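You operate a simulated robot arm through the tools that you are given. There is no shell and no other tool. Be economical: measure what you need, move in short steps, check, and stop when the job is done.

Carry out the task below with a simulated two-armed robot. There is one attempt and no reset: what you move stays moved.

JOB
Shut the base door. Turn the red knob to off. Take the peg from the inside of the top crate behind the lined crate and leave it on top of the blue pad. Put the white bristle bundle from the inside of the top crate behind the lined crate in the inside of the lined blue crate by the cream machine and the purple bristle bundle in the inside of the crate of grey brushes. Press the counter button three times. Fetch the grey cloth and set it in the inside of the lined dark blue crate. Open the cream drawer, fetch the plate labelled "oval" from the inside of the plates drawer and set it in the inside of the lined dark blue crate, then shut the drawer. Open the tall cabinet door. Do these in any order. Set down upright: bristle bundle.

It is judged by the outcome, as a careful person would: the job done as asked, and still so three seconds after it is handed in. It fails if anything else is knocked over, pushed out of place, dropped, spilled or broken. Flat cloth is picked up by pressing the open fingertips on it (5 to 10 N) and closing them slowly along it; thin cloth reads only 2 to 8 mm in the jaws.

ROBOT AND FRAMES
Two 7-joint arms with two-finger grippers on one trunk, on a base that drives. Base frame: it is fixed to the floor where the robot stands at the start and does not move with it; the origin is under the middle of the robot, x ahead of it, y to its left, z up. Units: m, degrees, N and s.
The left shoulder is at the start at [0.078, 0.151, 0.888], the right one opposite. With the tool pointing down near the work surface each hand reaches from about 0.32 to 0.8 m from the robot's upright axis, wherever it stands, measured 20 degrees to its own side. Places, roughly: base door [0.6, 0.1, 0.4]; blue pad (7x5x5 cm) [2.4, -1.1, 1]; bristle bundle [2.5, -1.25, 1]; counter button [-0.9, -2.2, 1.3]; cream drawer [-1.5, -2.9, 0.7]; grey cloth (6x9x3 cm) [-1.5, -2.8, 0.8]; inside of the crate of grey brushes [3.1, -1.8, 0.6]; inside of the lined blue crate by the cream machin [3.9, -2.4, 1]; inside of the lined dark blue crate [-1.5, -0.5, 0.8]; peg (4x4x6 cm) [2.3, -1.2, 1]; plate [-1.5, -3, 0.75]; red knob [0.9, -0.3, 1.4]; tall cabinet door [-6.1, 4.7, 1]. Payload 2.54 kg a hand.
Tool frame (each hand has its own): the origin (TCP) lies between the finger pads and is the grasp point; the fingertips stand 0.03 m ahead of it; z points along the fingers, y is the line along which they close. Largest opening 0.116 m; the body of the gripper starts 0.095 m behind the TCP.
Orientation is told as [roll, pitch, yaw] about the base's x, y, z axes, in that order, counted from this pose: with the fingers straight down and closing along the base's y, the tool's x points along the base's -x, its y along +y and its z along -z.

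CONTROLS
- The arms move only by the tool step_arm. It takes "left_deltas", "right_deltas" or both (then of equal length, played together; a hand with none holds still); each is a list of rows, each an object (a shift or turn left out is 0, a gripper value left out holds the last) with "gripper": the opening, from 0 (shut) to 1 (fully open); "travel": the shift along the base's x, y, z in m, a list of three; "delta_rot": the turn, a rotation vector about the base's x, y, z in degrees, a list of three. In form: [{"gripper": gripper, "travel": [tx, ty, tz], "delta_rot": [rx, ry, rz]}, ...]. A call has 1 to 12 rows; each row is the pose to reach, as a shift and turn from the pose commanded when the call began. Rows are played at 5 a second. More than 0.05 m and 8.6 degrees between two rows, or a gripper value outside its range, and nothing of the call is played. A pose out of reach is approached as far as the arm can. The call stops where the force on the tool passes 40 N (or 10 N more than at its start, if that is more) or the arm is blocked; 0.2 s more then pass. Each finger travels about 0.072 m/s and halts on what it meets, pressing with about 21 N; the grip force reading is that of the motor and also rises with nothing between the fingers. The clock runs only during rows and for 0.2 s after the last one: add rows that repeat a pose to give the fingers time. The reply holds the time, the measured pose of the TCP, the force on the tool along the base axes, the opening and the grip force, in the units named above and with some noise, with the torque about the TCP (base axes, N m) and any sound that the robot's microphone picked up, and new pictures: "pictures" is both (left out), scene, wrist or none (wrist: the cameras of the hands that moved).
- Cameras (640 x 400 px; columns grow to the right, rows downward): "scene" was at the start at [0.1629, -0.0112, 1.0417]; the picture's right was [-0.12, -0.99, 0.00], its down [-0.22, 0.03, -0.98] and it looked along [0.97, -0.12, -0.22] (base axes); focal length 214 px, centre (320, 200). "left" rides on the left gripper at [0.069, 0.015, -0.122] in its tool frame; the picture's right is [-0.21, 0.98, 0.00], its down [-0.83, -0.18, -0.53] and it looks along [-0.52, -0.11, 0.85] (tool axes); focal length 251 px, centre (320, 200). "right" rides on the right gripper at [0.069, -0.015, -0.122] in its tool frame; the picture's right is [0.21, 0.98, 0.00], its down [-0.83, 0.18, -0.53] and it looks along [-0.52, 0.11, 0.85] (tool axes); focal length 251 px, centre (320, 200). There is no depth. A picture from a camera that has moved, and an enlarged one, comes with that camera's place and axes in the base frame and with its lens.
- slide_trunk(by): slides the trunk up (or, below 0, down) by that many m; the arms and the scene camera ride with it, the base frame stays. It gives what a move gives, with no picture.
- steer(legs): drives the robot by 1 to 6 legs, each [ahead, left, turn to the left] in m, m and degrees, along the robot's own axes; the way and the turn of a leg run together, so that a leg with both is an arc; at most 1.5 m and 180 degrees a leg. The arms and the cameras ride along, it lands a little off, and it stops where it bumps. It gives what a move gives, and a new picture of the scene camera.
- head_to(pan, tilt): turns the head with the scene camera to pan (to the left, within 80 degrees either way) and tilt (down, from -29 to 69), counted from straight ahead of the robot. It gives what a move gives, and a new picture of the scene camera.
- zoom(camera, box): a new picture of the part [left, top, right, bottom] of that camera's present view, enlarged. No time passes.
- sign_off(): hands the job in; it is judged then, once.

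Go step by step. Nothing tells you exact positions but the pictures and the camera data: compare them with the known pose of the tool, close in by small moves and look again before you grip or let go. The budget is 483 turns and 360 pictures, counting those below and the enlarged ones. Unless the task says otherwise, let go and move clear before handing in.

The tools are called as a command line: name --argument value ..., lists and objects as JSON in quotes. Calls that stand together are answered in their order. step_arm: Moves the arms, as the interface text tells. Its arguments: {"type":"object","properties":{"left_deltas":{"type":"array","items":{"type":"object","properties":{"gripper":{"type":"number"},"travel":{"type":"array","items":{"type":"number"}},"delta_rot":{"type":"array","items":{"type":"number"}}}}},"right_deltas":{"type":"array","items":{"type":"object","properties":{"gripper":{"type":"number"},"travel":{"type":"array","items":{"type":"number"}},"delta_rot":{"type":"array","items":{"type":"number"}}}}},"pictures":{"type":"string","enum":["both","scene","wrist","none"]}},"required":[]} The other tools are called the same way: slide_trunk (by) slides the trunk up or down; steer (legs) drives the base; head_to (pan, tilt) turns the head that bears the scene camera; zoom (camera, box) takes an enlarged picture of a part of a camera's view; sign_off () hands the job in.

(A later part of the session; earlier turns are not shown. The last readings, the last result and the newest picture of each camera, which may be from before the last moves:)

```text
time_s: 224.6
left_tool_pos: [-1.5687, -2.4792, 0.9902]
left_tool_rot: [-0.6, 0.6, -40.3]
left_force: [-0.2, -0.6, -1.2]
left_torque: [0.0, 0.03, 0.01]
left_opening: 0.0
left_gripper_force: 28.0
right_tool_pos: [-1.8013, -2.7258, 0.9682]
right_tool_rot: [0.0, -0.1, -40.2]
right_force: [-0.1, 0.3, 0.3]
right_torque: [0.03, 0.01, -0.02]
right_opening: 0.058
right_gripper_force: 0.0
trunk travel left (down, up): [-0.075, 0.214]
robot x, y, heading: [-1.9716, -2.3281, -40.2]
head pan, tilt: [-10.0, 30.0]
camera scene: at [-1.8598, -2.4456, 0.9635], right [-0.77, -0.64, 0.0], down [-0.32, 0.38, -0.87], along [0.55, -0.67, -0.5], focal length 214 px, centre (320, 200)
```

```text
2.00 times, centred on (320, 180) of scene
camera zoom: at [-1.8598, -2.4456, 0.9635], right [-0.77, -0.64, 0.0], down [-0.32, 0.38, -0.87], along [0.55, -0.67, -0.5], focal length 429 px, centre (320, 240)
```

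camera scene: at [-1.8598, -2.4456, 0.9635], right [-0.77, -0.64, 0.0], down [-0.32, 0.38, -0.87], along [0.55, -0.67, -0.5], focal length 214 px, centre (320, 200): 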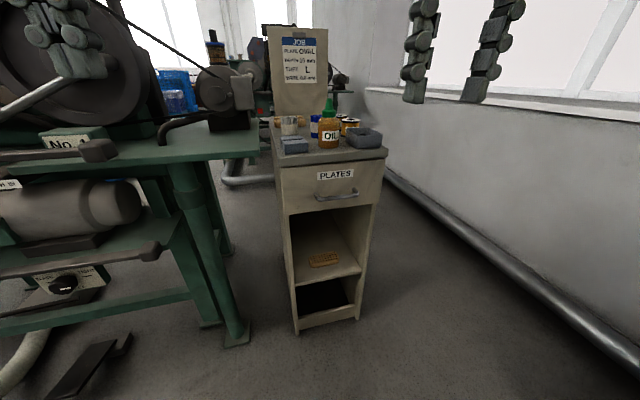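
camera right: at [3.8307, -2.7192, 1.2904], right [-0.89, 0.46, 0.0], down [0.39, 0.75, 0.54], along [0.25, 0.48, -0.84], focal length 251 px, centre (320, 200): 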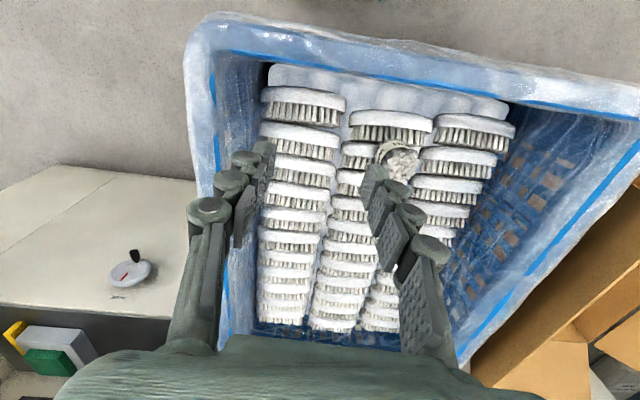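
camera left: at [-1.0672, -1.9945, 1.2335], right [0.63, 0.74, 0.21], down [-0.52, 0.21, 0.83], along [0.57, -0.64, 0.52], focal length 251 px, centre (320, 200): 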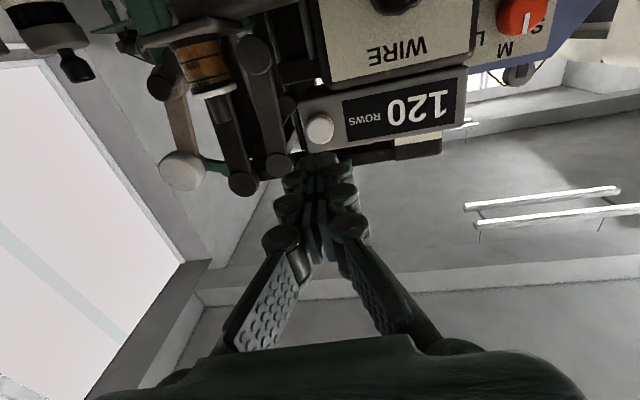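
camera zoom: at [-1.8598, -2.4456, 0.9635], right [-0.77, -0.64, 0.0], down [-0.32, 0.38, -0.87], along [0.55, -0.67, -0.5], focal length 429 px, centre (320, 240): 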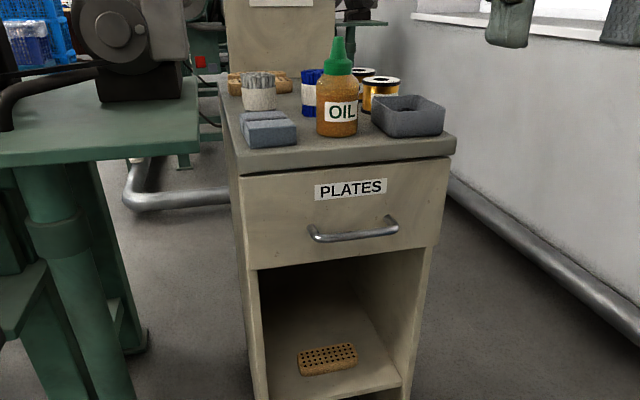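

Handle triangulates to (-1.579,-2.855,0.695). I pitch the right hand forward.

step_arm --right_deltas '[{"gripper": 0.5, "travel": [0.003, -0.003, -0.01], "delta_rot": [-5.2, -6.2, 0]}, {"travel": [0.006, -0.006, -0.02], "delta_rot": [-10.5, -12.5, 0]}, {"travel": [0.01, -0.009, -0.03], "delta_rot": [-15.8, -18.8, 0]}, {"travel": [0.013, -0.012, -0.04], "delta_rot": [-21, -25, 0]}, {"travel": [0.016, -0.015, -0.05], "delta_rot": [-26.3, -31.3, 0]}, {"travel": [0.02, -0.018, -0.06], "delta_rot": [-31.5, -37.6, 0]}, {"travel": [0.023, -0.021, -0.07], "delta_rot": [-36.8, -43.8, 0]}, {"travel": [0.026, -0.024, -0.08], "delta_rot": [-42.1, -50.1, 0]}, {"travel": [0.03, -0.027, -0.09], "delta_rot": [-47.3, -56.4, 0]}, {"travel": [0.03, -0.03, -0.1], "delta_rot": [-52.6, -62.6, 0]}, {"travel": [0.03, -0.03, -0.11], "delta_rot": [-57.9, -68.9, 0]}, {"travel": [0.03, -0.03, -0.11], "delta_rot": [-57.9, -68.9, 0]}]' --pictures "scene"

```text
time_s: 227.2
left_tool_pos: [-1.5682, -2.4801, 0.99]
left_tool_rot: [-0.7, 0.6, -40.3]
left_force: [0.2, -0.5, 0.6]
left_torque: [0.0, -0.01, 0.0]
left_opening: 0.0
left_gripper_force: 28.8
right_tool_pos: [-1.6492, -2.7955, 0.9084]
right_tool_rot: [129.3, -89.7, -169.3]
right_force: [-0.2, 0.4, 0.2]
right_torque: [-0.03, 0.02, 0.01]
right_opening: 0.0579
right_gripper_force: 0.0
right hand out of reach, approached as far as the arm can: row 7, 8, 9, 10, 11, 12
trunk travel left (down, up): [-0.075, 0.214]
robot x, y, heading: [-1.9715, -2.3357, -40.1]
head pan, tilt: [-10.0, 30.0]
camera scene: at [-1.8599, -2.4457, 0.9635], right [-0.77, -0.64, 0.0], down [-0.32, 0.38, -0.87], along [0.55, -0.67, -0.5], focal length 214 px, centre (320, 200)
```

scene: 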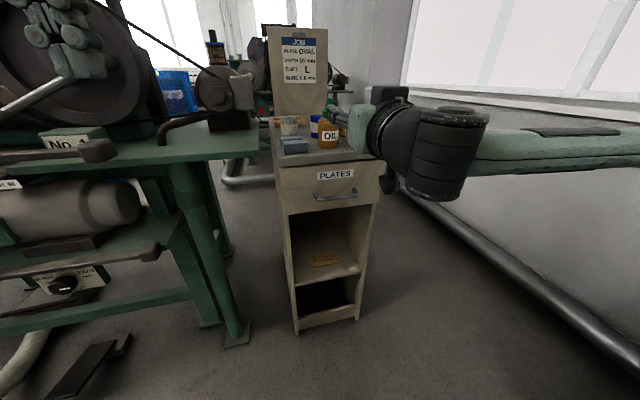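

The horizontal pose is achieved at its nearest reach, clear of the bar. I roll the hand 90° so the jaws close vertically.

step_arm --right_deltas '[{"gripper": 0.5, "delta_rot": [-6.2, 5.3, 0]}, {"delta_rot": [-12.5, 10.6, 0]}, {"delta_rot": [-18.8, 15.9, 0]}, {"delta_rot": [-25, 21.2, 0]}, {"delta_rot": [-31.3, 26.5, 0]}, {"delta_rot": [-37.6, 31.8, 0]}, {"delta_rot": [-43.8, 37.1, 0]}, {"delta_rot": [-50.1, 42.4, 0]}, {"delta_rot": [-56.4, 47.7, 0]}, {"delta_rot": [-62.6, 53, 0]}, {"delta_rot": [-68.8, 58, 0]}, {"delta_rot": [-68.8, 58, 0]}]' --pictures "both"

```text
time_s: 229.8
left_tool_pos: [-1.5672, -2.4807, 0.9907]
left_tool_rot: [-0.7, 0.6, -40.3]
left_force: [0.5, 0.1, 0.6]
left_torque: [-0.01, -0.01, 0.0]
left_opening: 0.0001
left_gripper_force: 28.5
right_tool_pos: [-1.6488, -2.797, 0.9071]
right_tool_rot: [-89.9, -0.1, 50.0]
right_force: [0.0, 0.4, 1.1]
right_torque: [0.0, 0.02, -0.02]
right_opening: 0.0579
right_gripper_force: 0.1
trunk travel left (down, up): [-0.075, 0.214]
robot x, y, heading: [-1.9731, -2.3331, -40.2]
head pan, tilt: [-10.0, 30.0]
camera scene: at [-1.8598, -2.4456, 0.9636], right [-0.77, -0.64, 0.0], down [-0.32, 0.38, -0.87], along [0.55, -0.67, -0.5], focal length 214 px, centre (320, 200)
camera right: at [-1.7872, -2.7712, 0.9218], right [-0.14, -0.16, -0.98], down [0.12, 0.98, -0.18], along [0.98, -0.14, -0.12], focal length 251 px, centre (320, 200)
```

scene: 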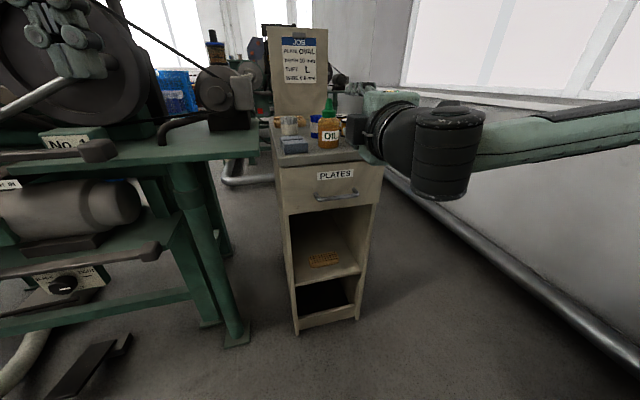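
right: 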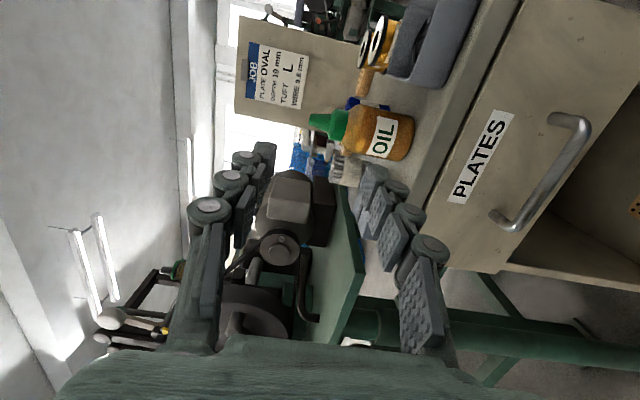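

Handle confirmed around (-1.585,-2.854,0.695). I lower in front of it.

step_arm --right_deltas '[{"travel": [0, 0, -0.045]}, {"travel": [0, 0, -0.09]}, {"travel": [0, 0, -0.135]}, {"travel": [0, 0, -0.18]}, {"travel": [-0.003, -0.004, -0.21]}, {"travel": [-0.003, -0.004, -0.21]}]' --pictures "both"

```text
time_s: 231.2
left_tool_pos: [-1.5669, -2.4805, 0.99]
left_tool_rot: [-0.7, 0.6, -40.3]
left_force: [0.2, -0.9, -0.7]
left_torque: [0.02, 0.0, -0.02]
left_opening: 0.0
left_gripper_force: 28.4
right_tool_pos: [-1.6256, -2.738, 0.7359]
right_tool_rot: [-89.9, -0.2, 49.6]
right_force: [0.0, -0.4, -0.5]
right_torque: [0.03, 0.02, -0.01]
right_opening: 0.0582
right_gripper_force: 0.0
right hand out of reach, approached as far as the arm can: row 1, 2, 3, 4, 5, 6
trunk travel left (down, up): [-0.075, 0.214]
robot x, y, heading: [-1.9703, -2.3336, -40.1]
head pan, tilt: [-10.0, 30.0]
camera scene: at [-1.8598, -2.4457, 0.9635], right [-0.77, -0.64, 0.0], down [-0.32, 0.38, -0.87], along [0.55, -0.67, -0.5], focal length 214 px, centre (320, 200)
camera right: at [-1.7636, -2.713, 0.7497], right [-0.14, -0.16, -0.98], down [0.13, 0.98, -0.18], along [0.98, -0.15, -0.12], focal length 251 px, centre (320, 200)
```

scene: 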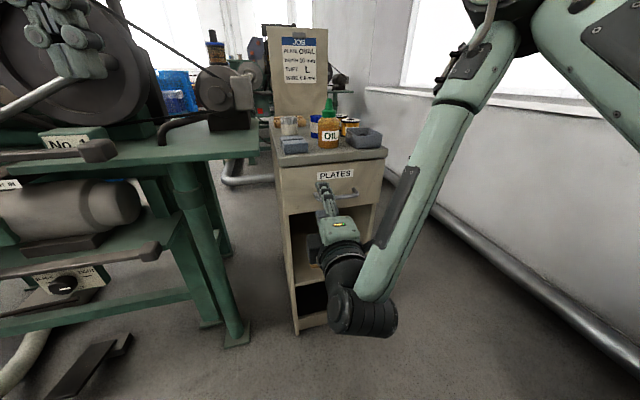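
right: 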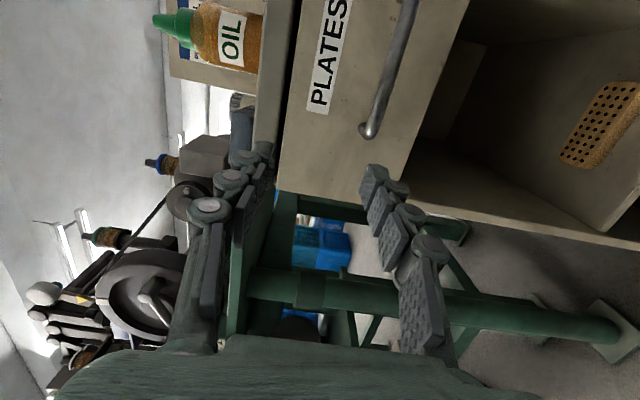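

The arm found a different elbow pose. I try lining up with the handle a little further forward.

step_arm --right_deltas '[{"travel": [-0.003, -0.025, -0.013]}, {"travel": [-0.006, -0.05, -0.026]}, {"travel": [-0.009, -0.072, -0.039]}, {"travel": [-0.009, -0.072, -0.039]}]' --pictures "wrist"

```text
time_s: 232.2
left_tool_pos: [-1.5673, -2.4805, 0.9902]
left_tool_rot: [-0.7, 0.5, -40.3]
left_force: [0.0, 0.7, -1.1]
left_torque: [0.0, -0.02, 0.01]
left_opening: 0.0002
left_gripper_force: 28.3
right_tool_pos: [-1.6191, -2.7397, 0.734]
right_tool_rot: [-89.8, -0.2, 49.8]
right_force: [0.3, 1.1, -0.1]
right_torque: [0.04, -0.01, 0.01]
right_opening: 0.058
right_gripper_force: 0.1
right hand out of reach, approached as far as the arm can: row 1, 2, 3, 4
trunk travel left (down, up): [-0.075, 0.214]
robot x, y, heading: [-1.9742, -2.3345, -40.3]
head pan, tilt: [-10.0, 30.0]
camera right: at [-1.7574, -2.7147, 0.7486], right [-0.14, -0.16, -0.98], down [0.13, 0.98, -0.18], along [0.98, -0.15, -0.12], focal length 251 px, centre (320, 200)
```

right: 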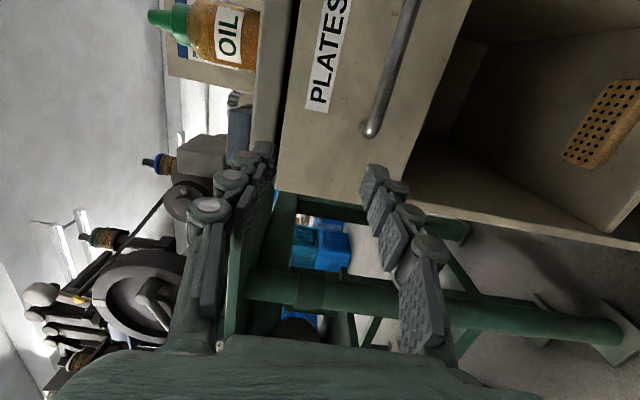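

The arm is at a joint limit there, so I use the base and trunk to align instead: right 6.4 cm, down 3.8 cm.

steer --legs '[[0, -0.064, 0]]'

slide_trunk --by -0.038

zoom --camera "right" --box '[0, 0, 640, 400]'

```text
time_s: 233.5
left_tool_pos: [-1.6074, -2.5298, 0.9914]
left_tool_rot: [-0.6, 0.6, -40.2]
left_force: [-0.3, -1.1, 0.4]
left_torque: [0.01, -0.02, 0.02]
left_opening: 0.0001
left_gripper_force: 28.6
right_tool_pos: [-1.6618, -2.7896, 0.7349]
right_tool_rot: [-89.7, -0.3, 49.8]
right_force: [-0.2, 0.2, 0.0]
right_torque: [0.01, 0.01, 0.02]
right_opening: 0.0578
right_gripper_force: 0.1
trunk travel left (down, up): [-0.075, 0.214]
robot x, y, heading: [-2.0086, -2.378, -40.2]
head pan, tilt: [-10.0, 30.0]
camera scene: at [-1.901, -2.4944, 0.9636], right [-0.77, -0.64, 0.0], down [-0.32, 0.38, -0.87], along [0.55, -0.67, -0.5], focal length 214 px, centre (320, 200)
```

scene: 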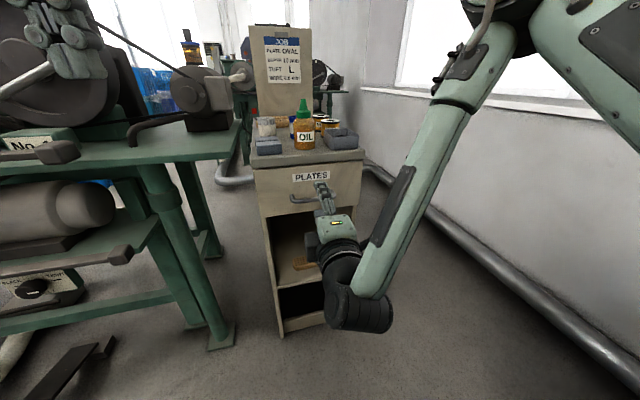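

```text
time_s: 234.3
left_tool_pos: [-1.6098, -2.5287, 0.9513]
left_tool_rot: [-0.8, 0.6, -40.2]
left_force: [-0.5, 0.5, -0.2]
left_torque: [-0.03, 0.04, -0.02]
left_opening: 0.0002
left_gripper_force: 29.3
right_tool_pos: [-1.6608, -2.7898, 0.697]
right_tool_rot: [-89.9, -0.3, 49.8]
right_force: [0.5, 0.0, 0.2]
right_torque: [0.01, 0.02, -0.03]
right_opening: 0.0582
right_gripper_force: 0.1
trunk travel left (down, up): [-0.037, 0.252]
robot x, y, heading: [-2.0131, -2.3826, -40.1]
head pan, tilt: [-10.0, 30.0]
```

```text
1.00 times, centred on (320, 200) of right (not enlarged: the box is as wide or as high as the picture)
camera zoom: at [-1.7986, -2.7634, 0.7108], right [-0.14, -0.16, -0.98], down [0.13, 0.98, -0.18], along [0.98, -0.15, -0.12], focal length 251 px, centre (320, 200)
```

zoom: 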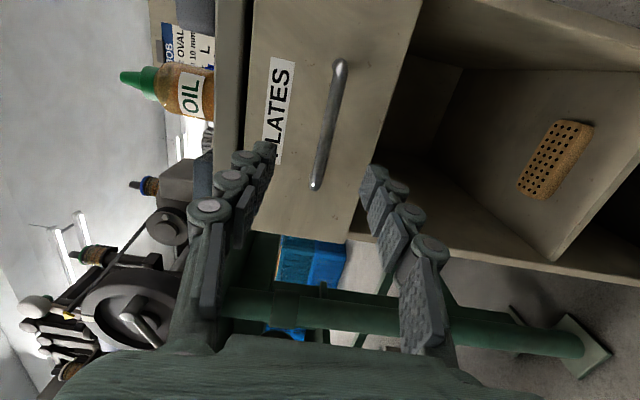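

Bar height is centred between the jaws. I roll forward 8 cm.

steer --legs '[[0.08, 0, 0]]'

zoom --camera "right" --box '[0, 0, 640, 400]'

```text
time_s: 235.4
left_tool_pos: [-1.5485, -2.5796, 0.9525]
left_tool_rot: [-0.7, 0.6, -40.3]
left_force: [0.5, -0.3, -0.1]
left_torque: [0.0, -0.03, -0.01]
left_opening: 0.0
left_gripper_force: 28.5
right_tool_pos: [-1.5998, -2.8397, 0.6957]
right_tool_rot: [-89.7, -0.2, 49.8]
right_force: [-0.9, 0.1, 0.2]
right_torque: [0.01, -0.02, -0.04]
right_opening: 0.0581
right_gripper_force: 0.1
trunk travel left (down, up): [-0.037, 0.252]
robot x, y, heading: [-1.9543, -2.4346, -40.4]
head pan, tilt: [-10.0, 30.0]
camera scene: at [-1.8404, -2.5457, 0.9255], right [-0.77, -0.64, 0.0], down [-0.32, 0.38, -0.87], along [0.55, -0.67, -0.5], focal length 214 px, centre (320, 200)
```

scene: 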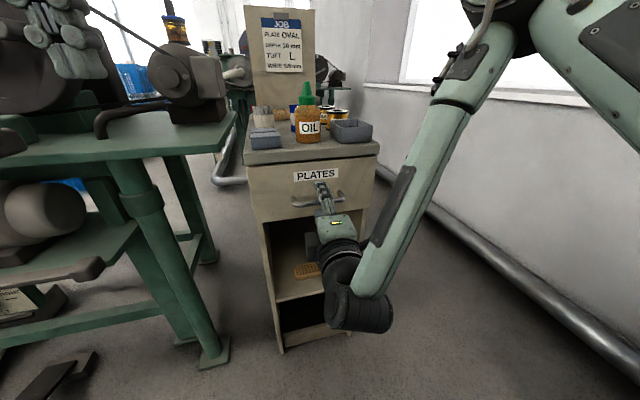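

```text
1.00 times, centred on (320, 200) of right (not enlarged: the box is as wide or as high as the picture)
camera zoom: at [-1.7379, -2.8147, 0.7107], right [-0.14, -0.16, -0.98], down [0.13, 0.98, -0.18], along [0.98, -0.15, -0.12], focal length 251 px, centre (320, 200)
```

zoom: 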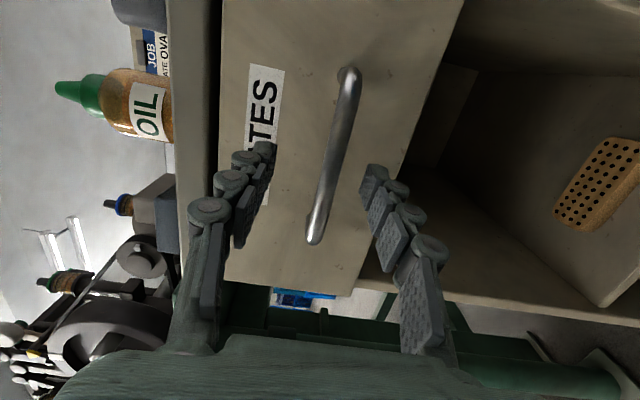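

The bar is at the fingertips. I roll 1.5 cm further and close.

steer --legs '[[0.015, 0, 0]]'

step_arm --right_deltas '[{"gripper": 0.3}, {"gripper": 0.15}, {"gripper": 0.05}, {"gripper": 0}, {"gripper": 0}]' --pictures "wrist"

```text
time_s: 236.2
left_tool_pos: [-1.5367, -2.5899, 0.9522]
left_tool_rot: [-0.7, 0.6, -40.2]
left_force: [-0.1, -0.3, 0.5]
left_torque: [-0.01, 0.02, 0.01]
left_opening: 0.0
left_gripper_force: 28.3
right_tool_pos: [-1.5889, -2.8496, 0.6958]
right_tool_rot: [-89.9, -0.2, 49.8]
right_force: [0.1, -0.2, 0.2]
right_torque: [-0.01, 0.0, 0.02]
right_opening: 0.0581
right_gripper_force: 0.1
trunk travel left (down, up): [-0.037, 0.252]
robot x, y, heading: [-1.9417, -2.4429, -40.4]
head pan, tilt: [-10.0, 30.0]
camera scene: at [-1.8291, -2.5552, 0.9255], right [-0.77, -0.64, 0.0], down [-0.32, 0.38, -0.87], along [0.55, -0.67, -0.5], focal length 214 px, centre (320, 200)
```

scene: 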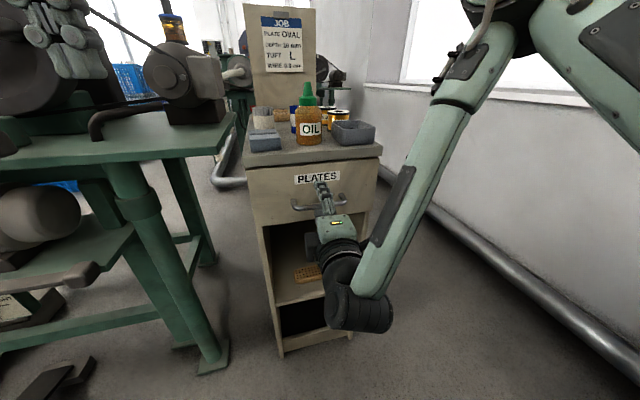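

```text
time_s: 237.4
left_tool_pos: [-1.5357, -2.5916, 0.9508]
left_tool_rot: [-0.7, 0.9, -40.2]
left_force: [-0.5, -0.3, -0.6]
left_torque: [0.0, 0.0, 0.03]
left_opening: 0.0
left_gripper_force: 28.9
right_tool_pos: [-1.5884, -2.85, 0.6904]
right_tool_rot: [-88.9, -0.2, 49.9]
right_force: [2.4, 1.2, -36.0]
right_torque: [0.27, -0.06, -0.47]
right_opening: 0.0102
right_gripper_force: 37.7
trunk travel left (down, up): [-0.037, 0.252]
robot x, y, heading: [-1.9431, -2.441, -40.4]
head pan, tilt: [-10.0, 30.0]
camera right: at [-1.7261, -2.8249, 0.7069], right [-0.15, -0.15, -0.98], down [0.12, 0.98, -0.17], along [0.98, -0.14, -0.13], focal length 251 px, centre (320, 200)
```

right: 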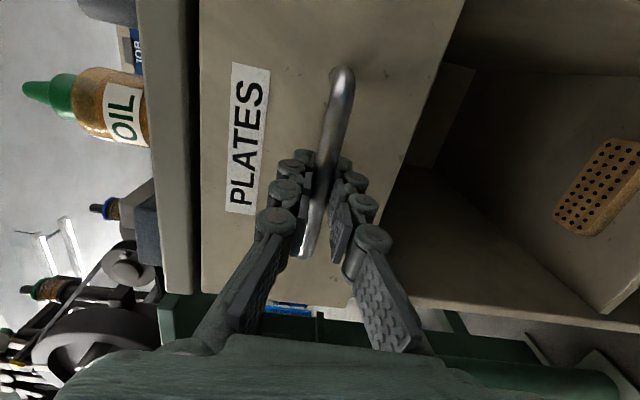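

Bar gripped. I lower the trunk 6 mm to relieve the vertical load, then pull by driving back.

slide_trunk --by -0.007

steer --legs '[[-0.1, 0, 0]]'

```text
time_s: 237.9
left_tool_pos: [-1.536, -2.5911, 0.9448]
left_tool_rot: [-0.7, 0.6, -40.1]
left_force: [0.0, 0.7, 0.7]
left_torque: [0.01, -0.03, -0.03]
left_opening: 0.0001
left_gripper_force: 28.5
right_tool_pos: [-1.5886, -2.8504, 0.69]
right_tool_rot: [-90.0, -0.3, 49.8]
right_force: [-0.2, -1.9, -11.1]
right_torque: [0.05, 0.07, 0.63]
right_opening: 0.0105
right_gripper_force: 37.9
trunk travel left (down, up): [-0.03, 0.259]
robot x, y, heading: [-1.941, -2.4399, -40.0]
head pan, tilt: [-10.0, 30.0]
```

```text
time_s: 239.6
left_tool_pos: [-1.6117, -2.5278, 0.9448]
left_tool_rot: [-0.7, 0.6, -40.3]
left_force: [0.7, 0.1, -0.4]
left_torque: [0.0, 0.0, -0.01]
left_opening: 0.0
left_gripper_force: 28.6
right_tool_pos: [-1.666, -2.7929, 0.6903]
right_tool_rot: [-90.0, 0.2, 48.8]
right_force: [0.1, 0.6, 0.2]
right_torque: [0.0, 0.02, -0.01]
right_opening: 0.0104
right_gripper_force: 38.0
trunk travel left (down, up): [-0.03, 0.259]
robot x, y, heading: [-2.0167, -2.3826, -40.4]
head pan, tilt: [-10.0, 30.0]
stopped in leg 1: the force on the tool passed its limit at 40 N (the readings are from after the stop); the commanded pose is now the measured one
camera scene: at [-1.9042, -2.4924, 0.9185], right [-0.77, -0.64, 0.0], down [-0.32, 0.38, -0.87], along [0.55, -0.67, -0.5], focal length 214 px, centre (320, 200)
```

scene: 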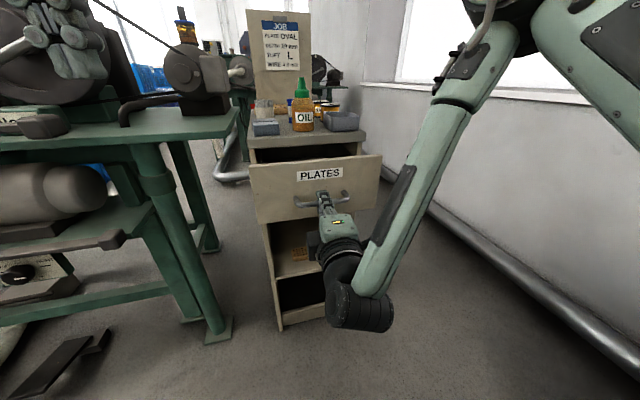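

The drawer slides out ~9 cm. I continue in small steps.

steer --legs '[[-0.06, 0, 0]]'

steer --legs '[[-0.06, 0, 0]]'

```text
time_s: 240.6
left_tool_pos: [-1.6587, -2.4903, 0.9453]
left_tool_rot: [-0.6, 0.7, -40.4]
left_force: [0.9, 0.5, -0.6]
left_torque: [0.0, 0.01, -0.03]
left_opening: 0.0003
left_gripper_force: 28.4
right_tool_pos: [-1.7142, -2.7578, 0.689]
right_tool_rot: [-90.2, 0.1, 48.2]
right_force: [-18.3, -23.5, 3.8]
right_torque: [-0.08, 0.02, -0.05]
right_opening: 0.0102
right_gripper_force: 37.9
trunk travel left (down, up): [-0.03, 0.259]
robot x, y, heading: [-2.0612, -2.3402, -40.3]
head pan, tilt: [-10.0, 30.0]
camera scene: at [-1.9508, -2.4549, 0.9186], right [-0.77, -0.64, 0.0], down [-0.32, 0.39, -0.87], along [0.55, -0.67, -0.5], focal length 214 px, centre (320, 200)
```

scene: 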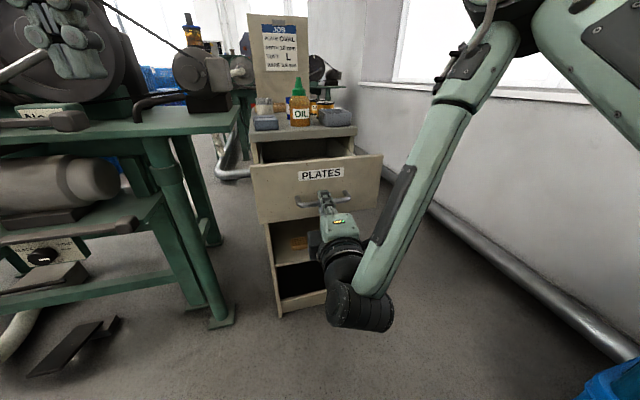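

```text
time_s: 241.6
left_tool_pos: [-1.7024, -2.4528, 0.9456]
left_tool_rot: [-0.6, 0.6, -40.4]
left_force: [0.2, -0.6, 0.5]
left_torque: [0.02, 0.01, -0.02]
left_opening: 0.0001
left_gripper_force: 28.7
right_tool_pos: [-1.7614, -2.7214, 0.6891]
right_tool_rot: [-90.2, 0.3, 47.6]
right_force: [-22.8, -28.7, 6.3]
right_torque: [-0.03, -0.01, 0.04]
right_opening: 0.0107
right_gripper_force: 37.6
trunk travel left (down, up): [-0.03, 0.259]
robot x, y, heading: [-2.1061, -2.3024, -40.4]
head pan, tilt: [-10.0, 30.0]
camera scene: at [-1.9964, -2.417, 0.9186], right [-0.77, -0.64, 0.0], down [-0.32, 0.39, -0.87], along [0.55, -0.67, -0.5], focal length 214 px, centre (320, 200)
```

scene: 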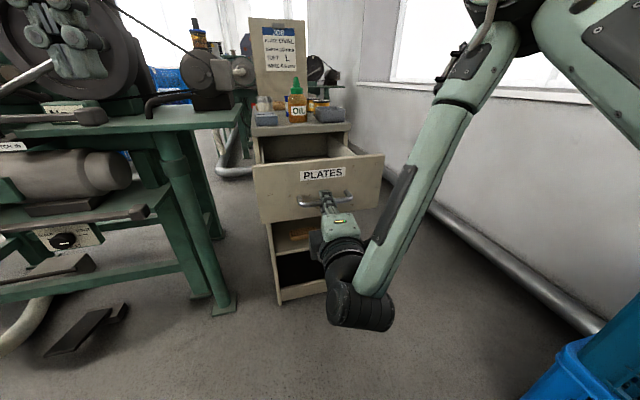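

The drawer is open about 21 cm. I release the bar and back away.

step_arm --right_deltas '[{"gripper": 0.15}, {"gripper": 0.35}, {"gripper": 0.5}, {"gripper": 0.5}]' --pictures "none"

steer --legs '[[-0.1, 0, 0]]'

```text
time_s: 242.6
left_tool_pos: [-1.702, -2.4507, 0.9444]
left_tool_rot: [-0.7, 0.6, -40.3]
left_force: [0.5, 0.1, 0.1]
left_torque: [-0.01, -0.01, -0.01]
left_opening: 0.0
left_gripper_force: 28.6
right_tool_pos: [-1.7615, -2.7215, 0.691]
right_tool_rot: [-90.1, 0.4, 47.5]
right_force: [0.0, -0.2, -0.3]
right_torque: [-0.03, -0.02, 0.01]
right_opening: 0.0581
right_gripper_force: 0.1
trunk travel left (down, up): [-0.03, 0.259]
robot x, y, heading: [-2.1063, -2.3041, -40.4]
head pan, tilt: [-10.0, 30.0]
```

```text
time_s: 243.7
left_tool_pos: [-1.7768, -2.3876, 0.9456]
left_tool_rot: [-0.7, 0.6, -40.4]
left_force: [-0.3, 0.5, 0.5]
left_torque: [-0.01, -0.01, -0.01]
left_opening: 0.0002
left_gripper_force: 28.7
right_tool_pos: [-1.8354, -2.6579, 0.6891]
right_tool_rot: [-90.1, 0.4, 47.6]
right_force: [0.4, -0.1, -0.8]
right_torque: [0.0, -0.02, -0.02]
right_opening: 0.0579
right_gripper_force: 0.1
trunk travel left (down, up): [-0.03, 0.259]
robot x, y, heading: [-2.182, -2.2374, -40.6]
head pan, tilt: [-10.0, 30.0]
camera scene: at [-2.0701, -2.3523, 0.9186], right [-0.77, -0.64, 0.0], down [-0.32, 0.39, -0.87], along [0.55, -0.67, -0.5], focal length 214 px, centre (320, 200)
```

scene: 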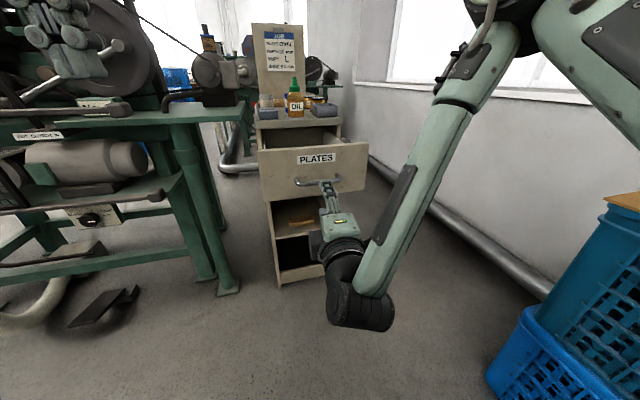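

I raise the right hand, then undo the roll and pitch.

step_arm --right_deltas '[{"travel": [0, 0, 0.045]}, {"travel": [-0.005, -0.01, 0.09]}, {"travel": [-0.01, -0.02, 0.135]}, {"travel": [-0.015, -0.03, 0.18]}, {"travel": [-0.02, -0.04, 0.215]}, {"travel": [-0.02, -0.04, 0.215]}]' --pictures "none"

step_arm --right_deltas '[{"delta_rot": [6, -5.5, 0]}, {"delta_rot": [12, -11, 0]}, {"delta_rot": [18, -16.5, 0]}, {"delta_rot": [24, -22, 0]}, {"delta_rot": [30, -27.5, 0]}, {"delta_rot": [36, -33, 0]}, {"delta_rot": [42, -38.5, 0]}, {"delta_rot": [48, -44, 0]}, {"delta_rot": [54, -49.5, 0]}, {"delta_rot": [60, -55, 0]}, {"delta_rot": [66.4, -60.7, 0]}, {"delta_rot": [66.4, -60.7, 0]}]' --pictures "none"

step_arm --right_deltas '[{"travel": [-0.005, 0.004, 0.01], "delta_rot": [5.5, 6, 0]}, {"travel": [-0.01, 0.008, 0.02], "delta_rot": [11, 12, 0]}, {"travel": [-0.02, 0.016, 0.03], "delta_rot": [16.5, 18, 0]}, {"travel": [-0.03, 0.025, 0.04], "delta_rot": [22, 24, 0]}, {"travel": [-0.04, 0.033, 0.05], "delta_rot": [27.5, 30, 0]}, {"travel": [-0.05, 0.041, 0.06], "delta_rot": [33, 36, 0]}, {"travel": [-0.06, 0.05, 0.07], "delta_rot": [38.5, 42, 0]}, {"travel": [-0.07, 0.058, 0.07], "delta_rot": [44, 48, 0]}, {"travel": [-0.08, 0.066, 0.07], "delta_rot": [49.5, 54, 0]}, {"travel": [-0.09, 0.074, 0.07], "delta_rot": [55, 60, 0]}, {"travel": [-0.1, 0.082, 0.07], "delta_rot": [60.7, 66.4, 0]}]' --pictures "scene"

```text
time_s: 245.1
left_tool_pos: [-1.7781, -2.3876, 0.9449]
left_tool_rot: [-0.6, 0.6, -40.4]
left_force: [-0.5, -0.4, 0.3]
left_torque: [-0.01, -0.02, 0.01]
left_opening: 0.0
left_gripper_force: 28.8
right_tool_pos: [-1.8556, -2.6978, 0.9061]
right_tool_rot: [-90.1, 0.4, 47.6]
right_force: [-0.4, -0.3, 0.2]
right_torque: [0.04, 0.02, 0.0]
right_opening: 0.0578
right_gripper_force: 0.0
trunk travel left (down, up): [-0.03, 0.259]
robot x, y, heading: [-2.1773, -2.2357, -40.4]
head pan, tilt: [-10.0, 30.0]
```

```text
time_s: 247.7
left_tool_pos: [-1.7771, -2.3883, 0.9442]
left_tool_rot: [-0.7, 0.6, -40.5]
left_force: [0.0, 0.5, -0.5]
left_torque: [-0.02, -0.02, -0.01]
left_opening: 0.0
left_gripper_force: 28.3
right_tool_pos: [-1.8551, -2.6987, 0.9054]
right_tool_rot: [-91.0, -89.7, 48.4]
right_force: [0.0, 0.9, 0.5]
right_torque: [-0.02, 0.01, 0.03]
right_opening: 0.0578
right_gripper_force: 0.0
trunk travel left (down, up): [-0.03, 0.259]
robot x, y, heading: [-2.1813, -2.2388, -40.4]
head pan, tilt: [-10.0, 30.0]
```

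```text
time_s: 250.1
left_tool_pos: [-1.7771, -2.3874, 0.9447]
left_tool_rot: [-0.7, 0.6, -40.4]
left_force: [0.0, 0.4, 0.2]
left_torque: [0.02, -0.01, 0.0]
left_opening: 0.0
left_gripper_force: 28.4
right_tool_pos: [-1.9562, -2.6157, 0.9754]
right_tool_rot: [0.0, 0.0, -42.0]
right_force: [0.8, 0.3, -0.6]
right_torque: [-0.02, -0.05, 0.02]
right_opening: 0.0579
right_gripper_force: 0.0
trunk travel left (down, up): [-0.03, 0.259]
robot x, y, heading: [-2.178, -2.2393, -40.7]
head pan, tilt: [-10.0, 30.0]
camera scene: at [-2.0701, -2.3522, 0.9186], right [-0.77, -0.64, 0.0], down [-0.32, 0.39, -0.87], along [0.55, -0.67, -0.5], focal length 214 px, centre (320, 200)
```

scene: 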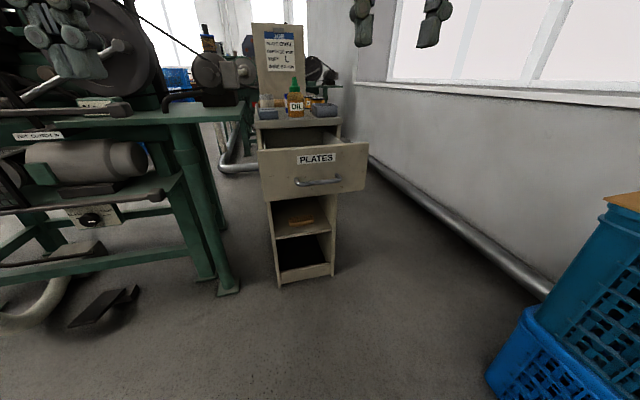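

I raise the trunk, roll forward and look down into the drawer.

slide_trunk --by 0.22

steer --legs '[[0.17, 0, 0]]'

head_to --pan -8 --tilt 45

zoom --camera "scene" --box '[220, 60, 460, 240]'

```text
time_s: 252.4
left_tool_pos: [-1.7767, -2.3881, 1.165]
left_tool_rot: [-0.7, 0.6, -40.4]
left_force: [0.4, 0.9, 0.4]
left_torque: [0.03, 0.01, -0.03]
left_opening: 0.0
left_gripper_force: 28.4
right_tool_pos: [-1.9552, -2.616, 1.1958]
right_tool_rot: [-0.2, -0.1, -42.0]
right_force: [0.6, 0.5, 0.0]
right_torque: [0.02, 0.04, 0.0]
right_opening: 0.0581
right_gripper_force: 0.0
trunk travel left (down, up): [-0.25, 0.039]
robot x, y, heading: [-2.1824, -2.238, -40.2]
head pan, tilt: [-10.0, 30.0]
```

```text
time_s: 253.9
left_tool_pos: [-1.6478, -2.4981, 1.1653]
left_tool_rot: [-0.8, 0.7, -40.4]
left_force: [-0.2, -0.2, 0.3]
left_torque: [-0.01, 0.02, -0.04]
left_opening: 0.0001
left_gripper_force: 28.2
right_tool_pos: [-1.8281, -2.7262, 1.195]
right_tool_rot: [-0.2, 0.0, -42.2]
right_force: [-0.1, -0.1, -0.4]
right_torque: [0.01, 0.06, 0.03]
right_opening: 0.0581
right_gripper_force: 0.0
trunk travel left (down, up): [-0.25, 0.039]
robot x, y, heading: [-2.0544, -2.3467, -40.3]
head pan, tilt: [-10.0, 30.0]
camera scene: at [-1.9413, -2.4621, 1.1384], right [-0.77, -0.64, 0.0], down [-0.32, 0.39, -0.87], along [0.55, -0.67, -0.5], focal length 214 px, centre (320, 200)
```

scene: 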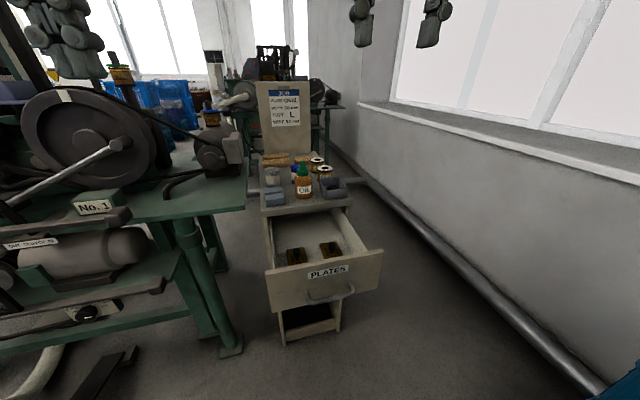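

```text
time_s: 254.7
left_tool_pos: [-1.6488, -2.4991, 1.1646]
left_tool_rot: [-0.6, 0.6, -40.4]
left_force: [0.0, -0.3, -0.2]
left_torque: [0.01, 0.01, -0.05]
left_opening: 0.0
left_gripper_force: 29.0
right_tool_pos: [-1.8286, -2.7263, 1.1944]
right_tool_rot: [-0.1, 0.0, -42.1]
right_force: [-0.9, -0.2, -0.9]
right_torque: [0.0, -0.01, -0.02]
right_opening: 0.0582
right_gripper_force: 0.0
trunk travel left (down, up): [-0.25, 0.039]
robot x, y, heading: [-2.0525, -2.3487, -40.3]
head pan, tilt: [-8.0, 45.0]
camera scene: at [-1.9454, -2.4529, 1.116], right [-0.75, -0.66, 0.0], down [-0.47, 0.53, -0.71], along [0.47, -0.53, -0.71], focal length 214 px, centre (320, 200)
```

scene: 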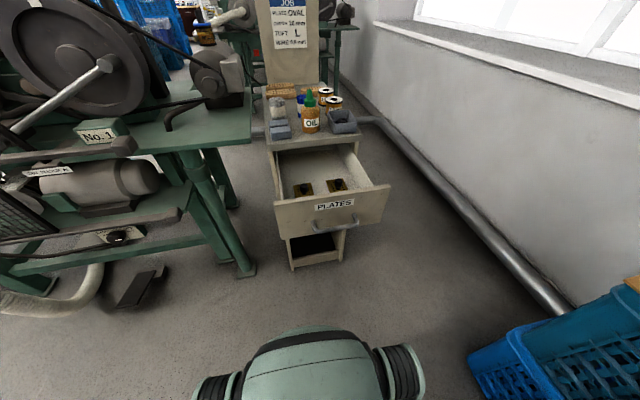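

```text
2.22 times, centred on (340, 150) of scene
camera zoom: at [-1.9454, -2.4529, 1.116], right [-0.75, -0.66, 0.0], down [-0.47, 0.53, -0.71], along [0.47, -0.53, -0.71], focal length 477 px, centre (276, 311)
```

zoom: 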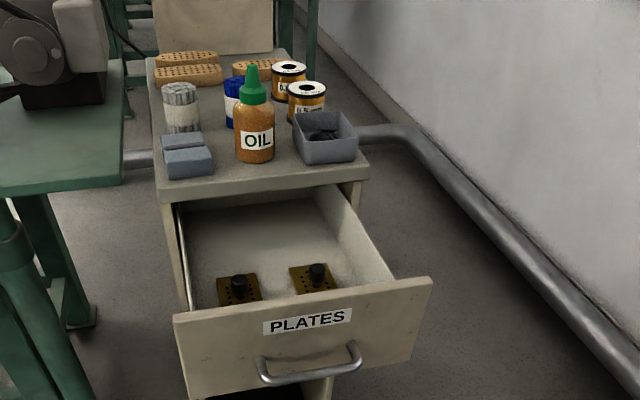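

Two plates with black knobs lie in the drawer. I bring the right hand over it to read the labels.

step_arm --right_deltas '[{"gripper": 0.7, "travel": [0.03, -0.015, -0.03]}, {"travel": [0.06, -0.03, -0.06]}, {"travel": [0.09, -0.045, -0.09]}, {"travel": [0.12, -0.06, -0.12]}, {"travel": [0.14, -0.07, -0.155]}, {"travel": [0.15, -0.075, -0.195]}, {"travel": [0.15, -0.075, -0.225]}]' --pictures "wrist"

zoom --camera "right" --box '[220, 80, 460, 260]'

```text
time_s: 256.3
left_tool_pos: [-1.6489, -2.4981, 1.1659]
left_tool_rot: [-0.7, 0.6, -40.4]
left_force: [0.3, -0.4, 0.3]
left_torque: [0.02, 0.03, 0.03]
left_opening: 0.0
left_gripper_force: 28.5
right_tool_pos: [-1.6783, -2.8015, 0.9699]
right_tool_rot: [-0.1, 0.0, -42.1]
right_force: [0.0, -0.4, -0.3]
right_torque: [0.02, 0.0, 0.0]
right_opening: 0.0811
right_gripper_force: 0.1
trunk travel left (down, up): [-0.25, 0.039]
robot x, y, heading: [-2.0522, -2.3442, -40.4]
head pan, tilt: [-8.0, 45.0]
camera right: at [-1.7397, -2.7669, 1.0906], right [0.5, 0.87, 0.0], down [0.73, -0.42, 0.53], along [0.46, -0.27, -0.85], focal length 251 px, centre (320, 200)
```

right: 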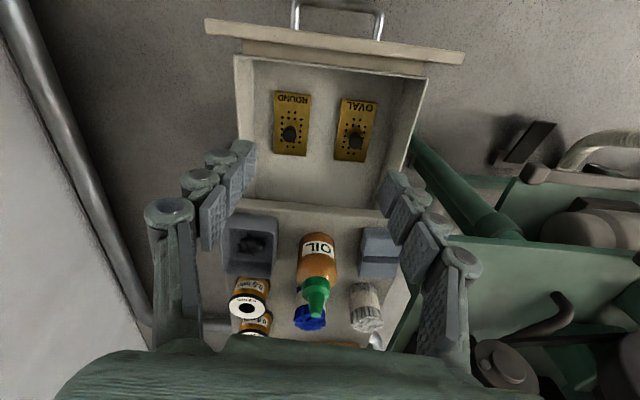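

```text
2.22 times, centred on (340, 170) of right
camera zoom: at [-1.7397, -2.7669, 1.0906], right [0.5, 0.87, 0.0], down [0.73, -0.42, 0.53], along [0.46, -0.27, -0.85], focal length 559 px, centre (276, 267)
```

zoom: 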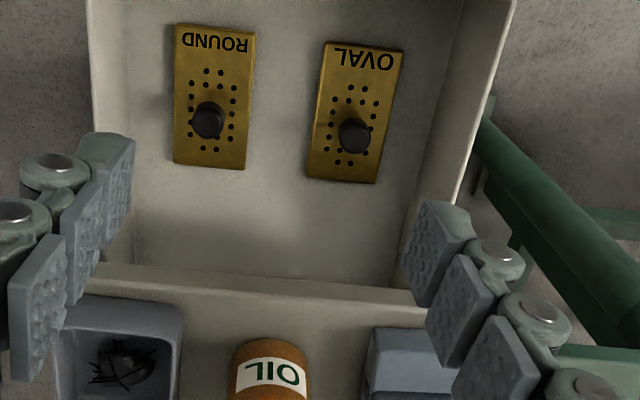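

"OVAL" is the plate on the robot's left, knob at about (-1.576,-2.790,0.66). I move above it.

step_arm --right_deltas '[{"gripper": 0.5, "travel": [0.035, 0.004, -0.02]}, {"gripper": 0.5, "travel": [0.07, 0.008, -0.05]}, {"gripper": 0.45, "travel": [0.102, 0.0115, -0.085]}, {"gripper": 0.45, "travel": [0.102, 0.0115, -0.13]}, {"gripper": 0.45, "travel": [0.102, 0.0115, -0.17]}, {"gripper": 0.45, "travel": [0.102, 0.0115, -0.2]}]' --pictures "both"

zoom --camera "right" --box '[200, 40, 440, 220]'

```text
time_s: 257.7
left_tool_pos: [-1.6486, -2.4972, 1.1643]
left_tool_rot: [-0.7, 0.5, -40.4]
left_force: [0.0, -1.3, 1.0]
left_torque: [-0.01, 0.03, -0.05]
left_opening: 0.0
left_gripper_force: 28.6
right_tool_pos: [-1.5766, -2.7885, 0.7694]
right_tool_rot: [-0.1, 0.0, -42.1]
right_force: [-0.3, 0.8, 0.8]
right_torque: [0.02, 0.01, -0.05]
right_opening: 0.0521
right_gripper_force: 0.0
trunk travel left (down, up): [-0.25, 0.039]
robot x, y, heading: [-2.0523, -2.348, -40.5]
head pan, tilt: [-8.0, 45.0]
camera scene: at [-1.9453, -2.453, 1.1159], right [-0.75, -0.66, 0.0], down [-0.47, 0.53, -0.71], along [0.47, -0.53, -0.71], focal length 214 px, centre (320, 200)
camera right: at [-1.638, -2.754, 0.8906], right [0.49, 0.87, 0.0], down [0.73, -0.42, 0.53], along [0.46, -0.27, -0.85], focal length 251 px, centre (320, 200)
```

scene: 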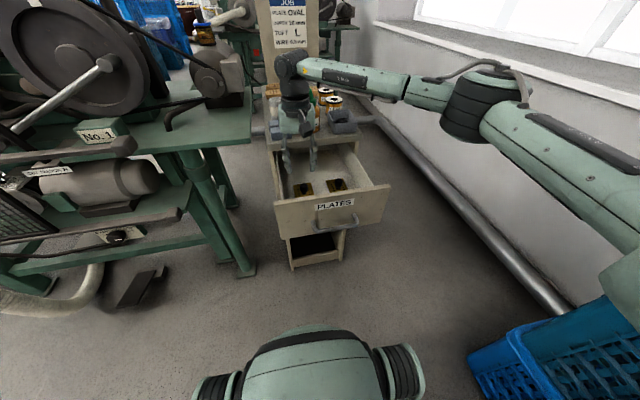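
right: 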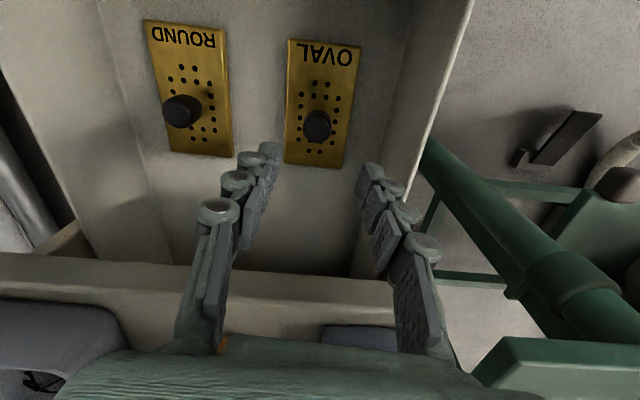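

```text
2.22 times, centred on (320, 130) of right
camera zoom: at [-1.638, -2.754, 0.8906], right [0.49, 0.87, 0.0], down [0.73, -0.42, 0.53], along [0.46, -0.27, -0.85], focal length 559 px, centre (320, 356)
```

zoom: 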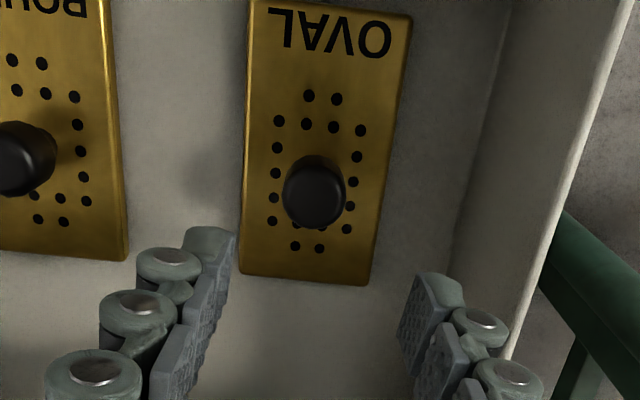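

Knob top at (-1.586,-2.789,0.675). I lower the open jaws around it.

step_arm --right_deltas '[{"gripper": 0.4, "travel": [-0.008, 0, -0.03]}, {"gripper": 0.4, "travel": [-0.008, 0, -0.055]}, {"gripper": 0.4, "travel": [-0.008, 0, -0.073]}, {"gripper": 0.4, "travel": [-0.008, 0, -0.073]}]' --pictures "none"

zoom --camera "right" --box '[200, 40, 440, 220]'

```text
time_s: 258.7
left_tool_pos: [-1.6494, -2.4974, 1.1648]
left_tool_rot: [-0.7, 0.6, -40.4]
left_force: [-0.3, -0.7, 0.3]
left_torque: [0.01, -0.01, 0.02]
left_opening: 0.0002
left_gripper_force: 28.8
right_tool_pos: [-1.5845, -2.7904, 0.6968]
right_tool_rot: [-0.1, -0.1, -42.1]
right_force: [0.2, 0.6, -0.1]
right_torque: [-0.02, 0.01, 0.02]
right_opening: 0.0466
right_gripper_force: 0.0
trunk travel left (down, up): [-0.25, 0.039]
robot x, y, heading: [-2.0547, -2.3481, -40.5]
head pan, tilt: [-8.0, 45.0]
```

```text
2.22 times, centred on (320, 130) of right
camera zoom: at [-1.6464, -2.7541, 0.8173], right [0.49, 0.87, 0.0], down [0.73, -0.42, 0.53], along [0.46, -0.27, -0.85], focal length 559 px, centre (320, 356)
```

zoom: 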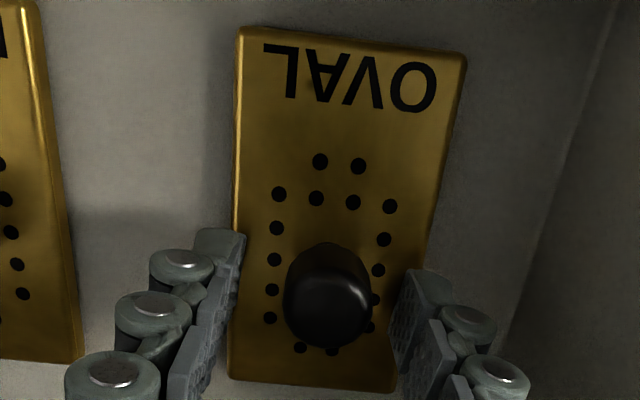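

step_arm --right_deltas '[{"gripper": 0.4, "travel": [0.001, 0.002, -0.005]}, {"gripper": 0.25, "travel": [0.001, 0.002, -0.005]}, {"gripper": 0.1, "travel": [0.001, 0.002, -0.005]}, {"gripper": 0.1, "travel": [0.001, 0.002, -0.005]}, {"gripper": 0.1, "travel": [0.001, 0.002, -0.005]}]' --pictures "none"

zoom --camera "right" --box '[200, 40, 440, 220]'

```text
time_s: 259.9
left_tool_pos: [-1.6485, -2.4977, 1.1646]
left_tool_rot: [-0.7, 0.6, -40.4]
left_force: [0.3, 0.4, -0.4]
left_torque: [0.01, -0.01, -0.03]
left_opening: 0.0001
left_gripper_force: 28.4
right_tool_pos: [-1.5834, -2.7871, 0.69]
right_tool_rot: [-0.2, 0.0, -42.1]
right_force: [-0.4, -0.4, 0.4]
right_torque: [-0.04, -0.01, 0.01]
right_opening: 0.0225
right_gripper_force: 21.5
trunk travel left (down, up): [-0.25, 0.039]
robot x, y, heading: [-2.0531, -2.3471, -40.8]
head pan, tilt: [-8.0, 45.0]
```

```text
2.22 times, centred on (320, 130) of right
camera zoom: at [-1.645, -2.7521, 0.8127], right [0.5, 0.87, 0.0], down [0.73, -0.42, 0.53], along [0.46, -0.27, -0.85], focal length 559 px, centre (320, 356)
```

zoom: 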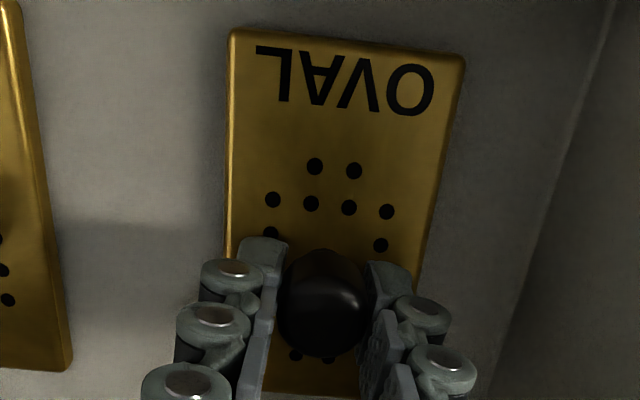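

Knob held (22.5 mm). I lift the plate out.

step_arm --right_deltas '[{"travel": [0, 0, 0.03]}, {"travel": [0, 0, 0.07]}, {"travel": [0, 0, 0.11]}, {"travel": [0, 0, 0.15]}, {"travel": [0, 0, 0.19]}, {"travel": [0, 0, 0.23]}, {"travel": [0, 0, 0.27]}, {"travel": [0, 0, 0.31]}]' --pictures "both"

```text
time_s: 261.7
left_tool_pos: [-1.6488, -2.4974, 1.1648]
left_tool_rot: [-0.7, 0.6, -40.4]
left_force: [0.0, 0.9, -0.5]
left_torque: [0.02, 0.0, 0.0]
left_opening: 0.0
left_gripper_force: 28.3
right_tool_pos: [-1.5837, -2.7868, 1.0025]
right_tool_rot: [-0.1, -0.1, -41.9]
right_force: [-0.9, -0.6, -2.3]
right_torque: [-0.01, -0.03, -0.01]
right_opening: 0.0225
right_gripper_force: 20.9
trunk travel left (down, up): [-0.25, 0.039]
robot x, y, heading: [-2.0519, -2.3504, -40.6]
head pan, tilt: [-8.0, 45.0]
camera scene: at [-1.9455, -2.4526, 1.1159], right [-0.75, -0.66, 0.0], down [-0.47, 0.53, -0.71], along [0.47, -0.53, -0.71], focal length 214 px, centre (320, 200)
camera right: at [-1.6455, -2.7524, 1.1235], right [0.49, 0.87, 0.0], down [0.74, -0.42, 0.53], along [0.46, -0.27, -0.85], focal length 251 px, centre (320, 200)
```

scene: 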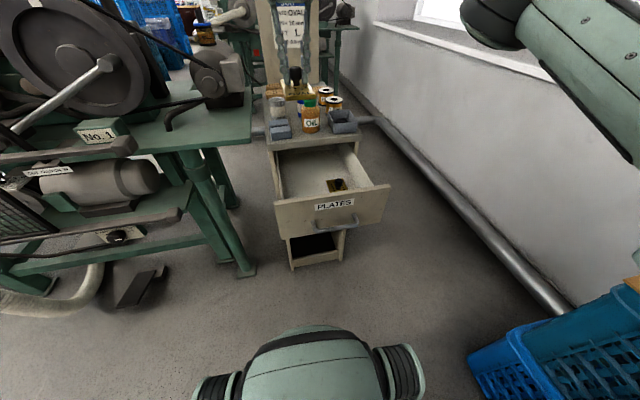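
right: 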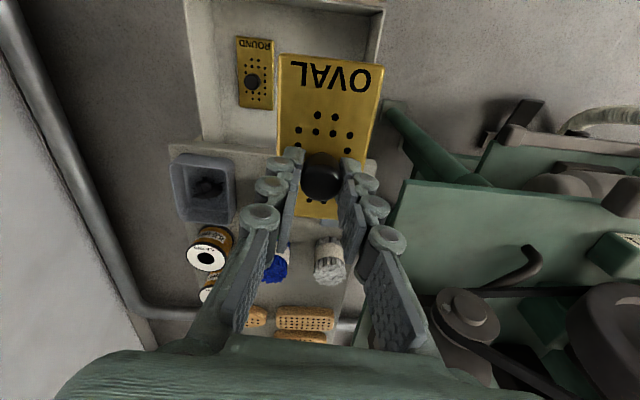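

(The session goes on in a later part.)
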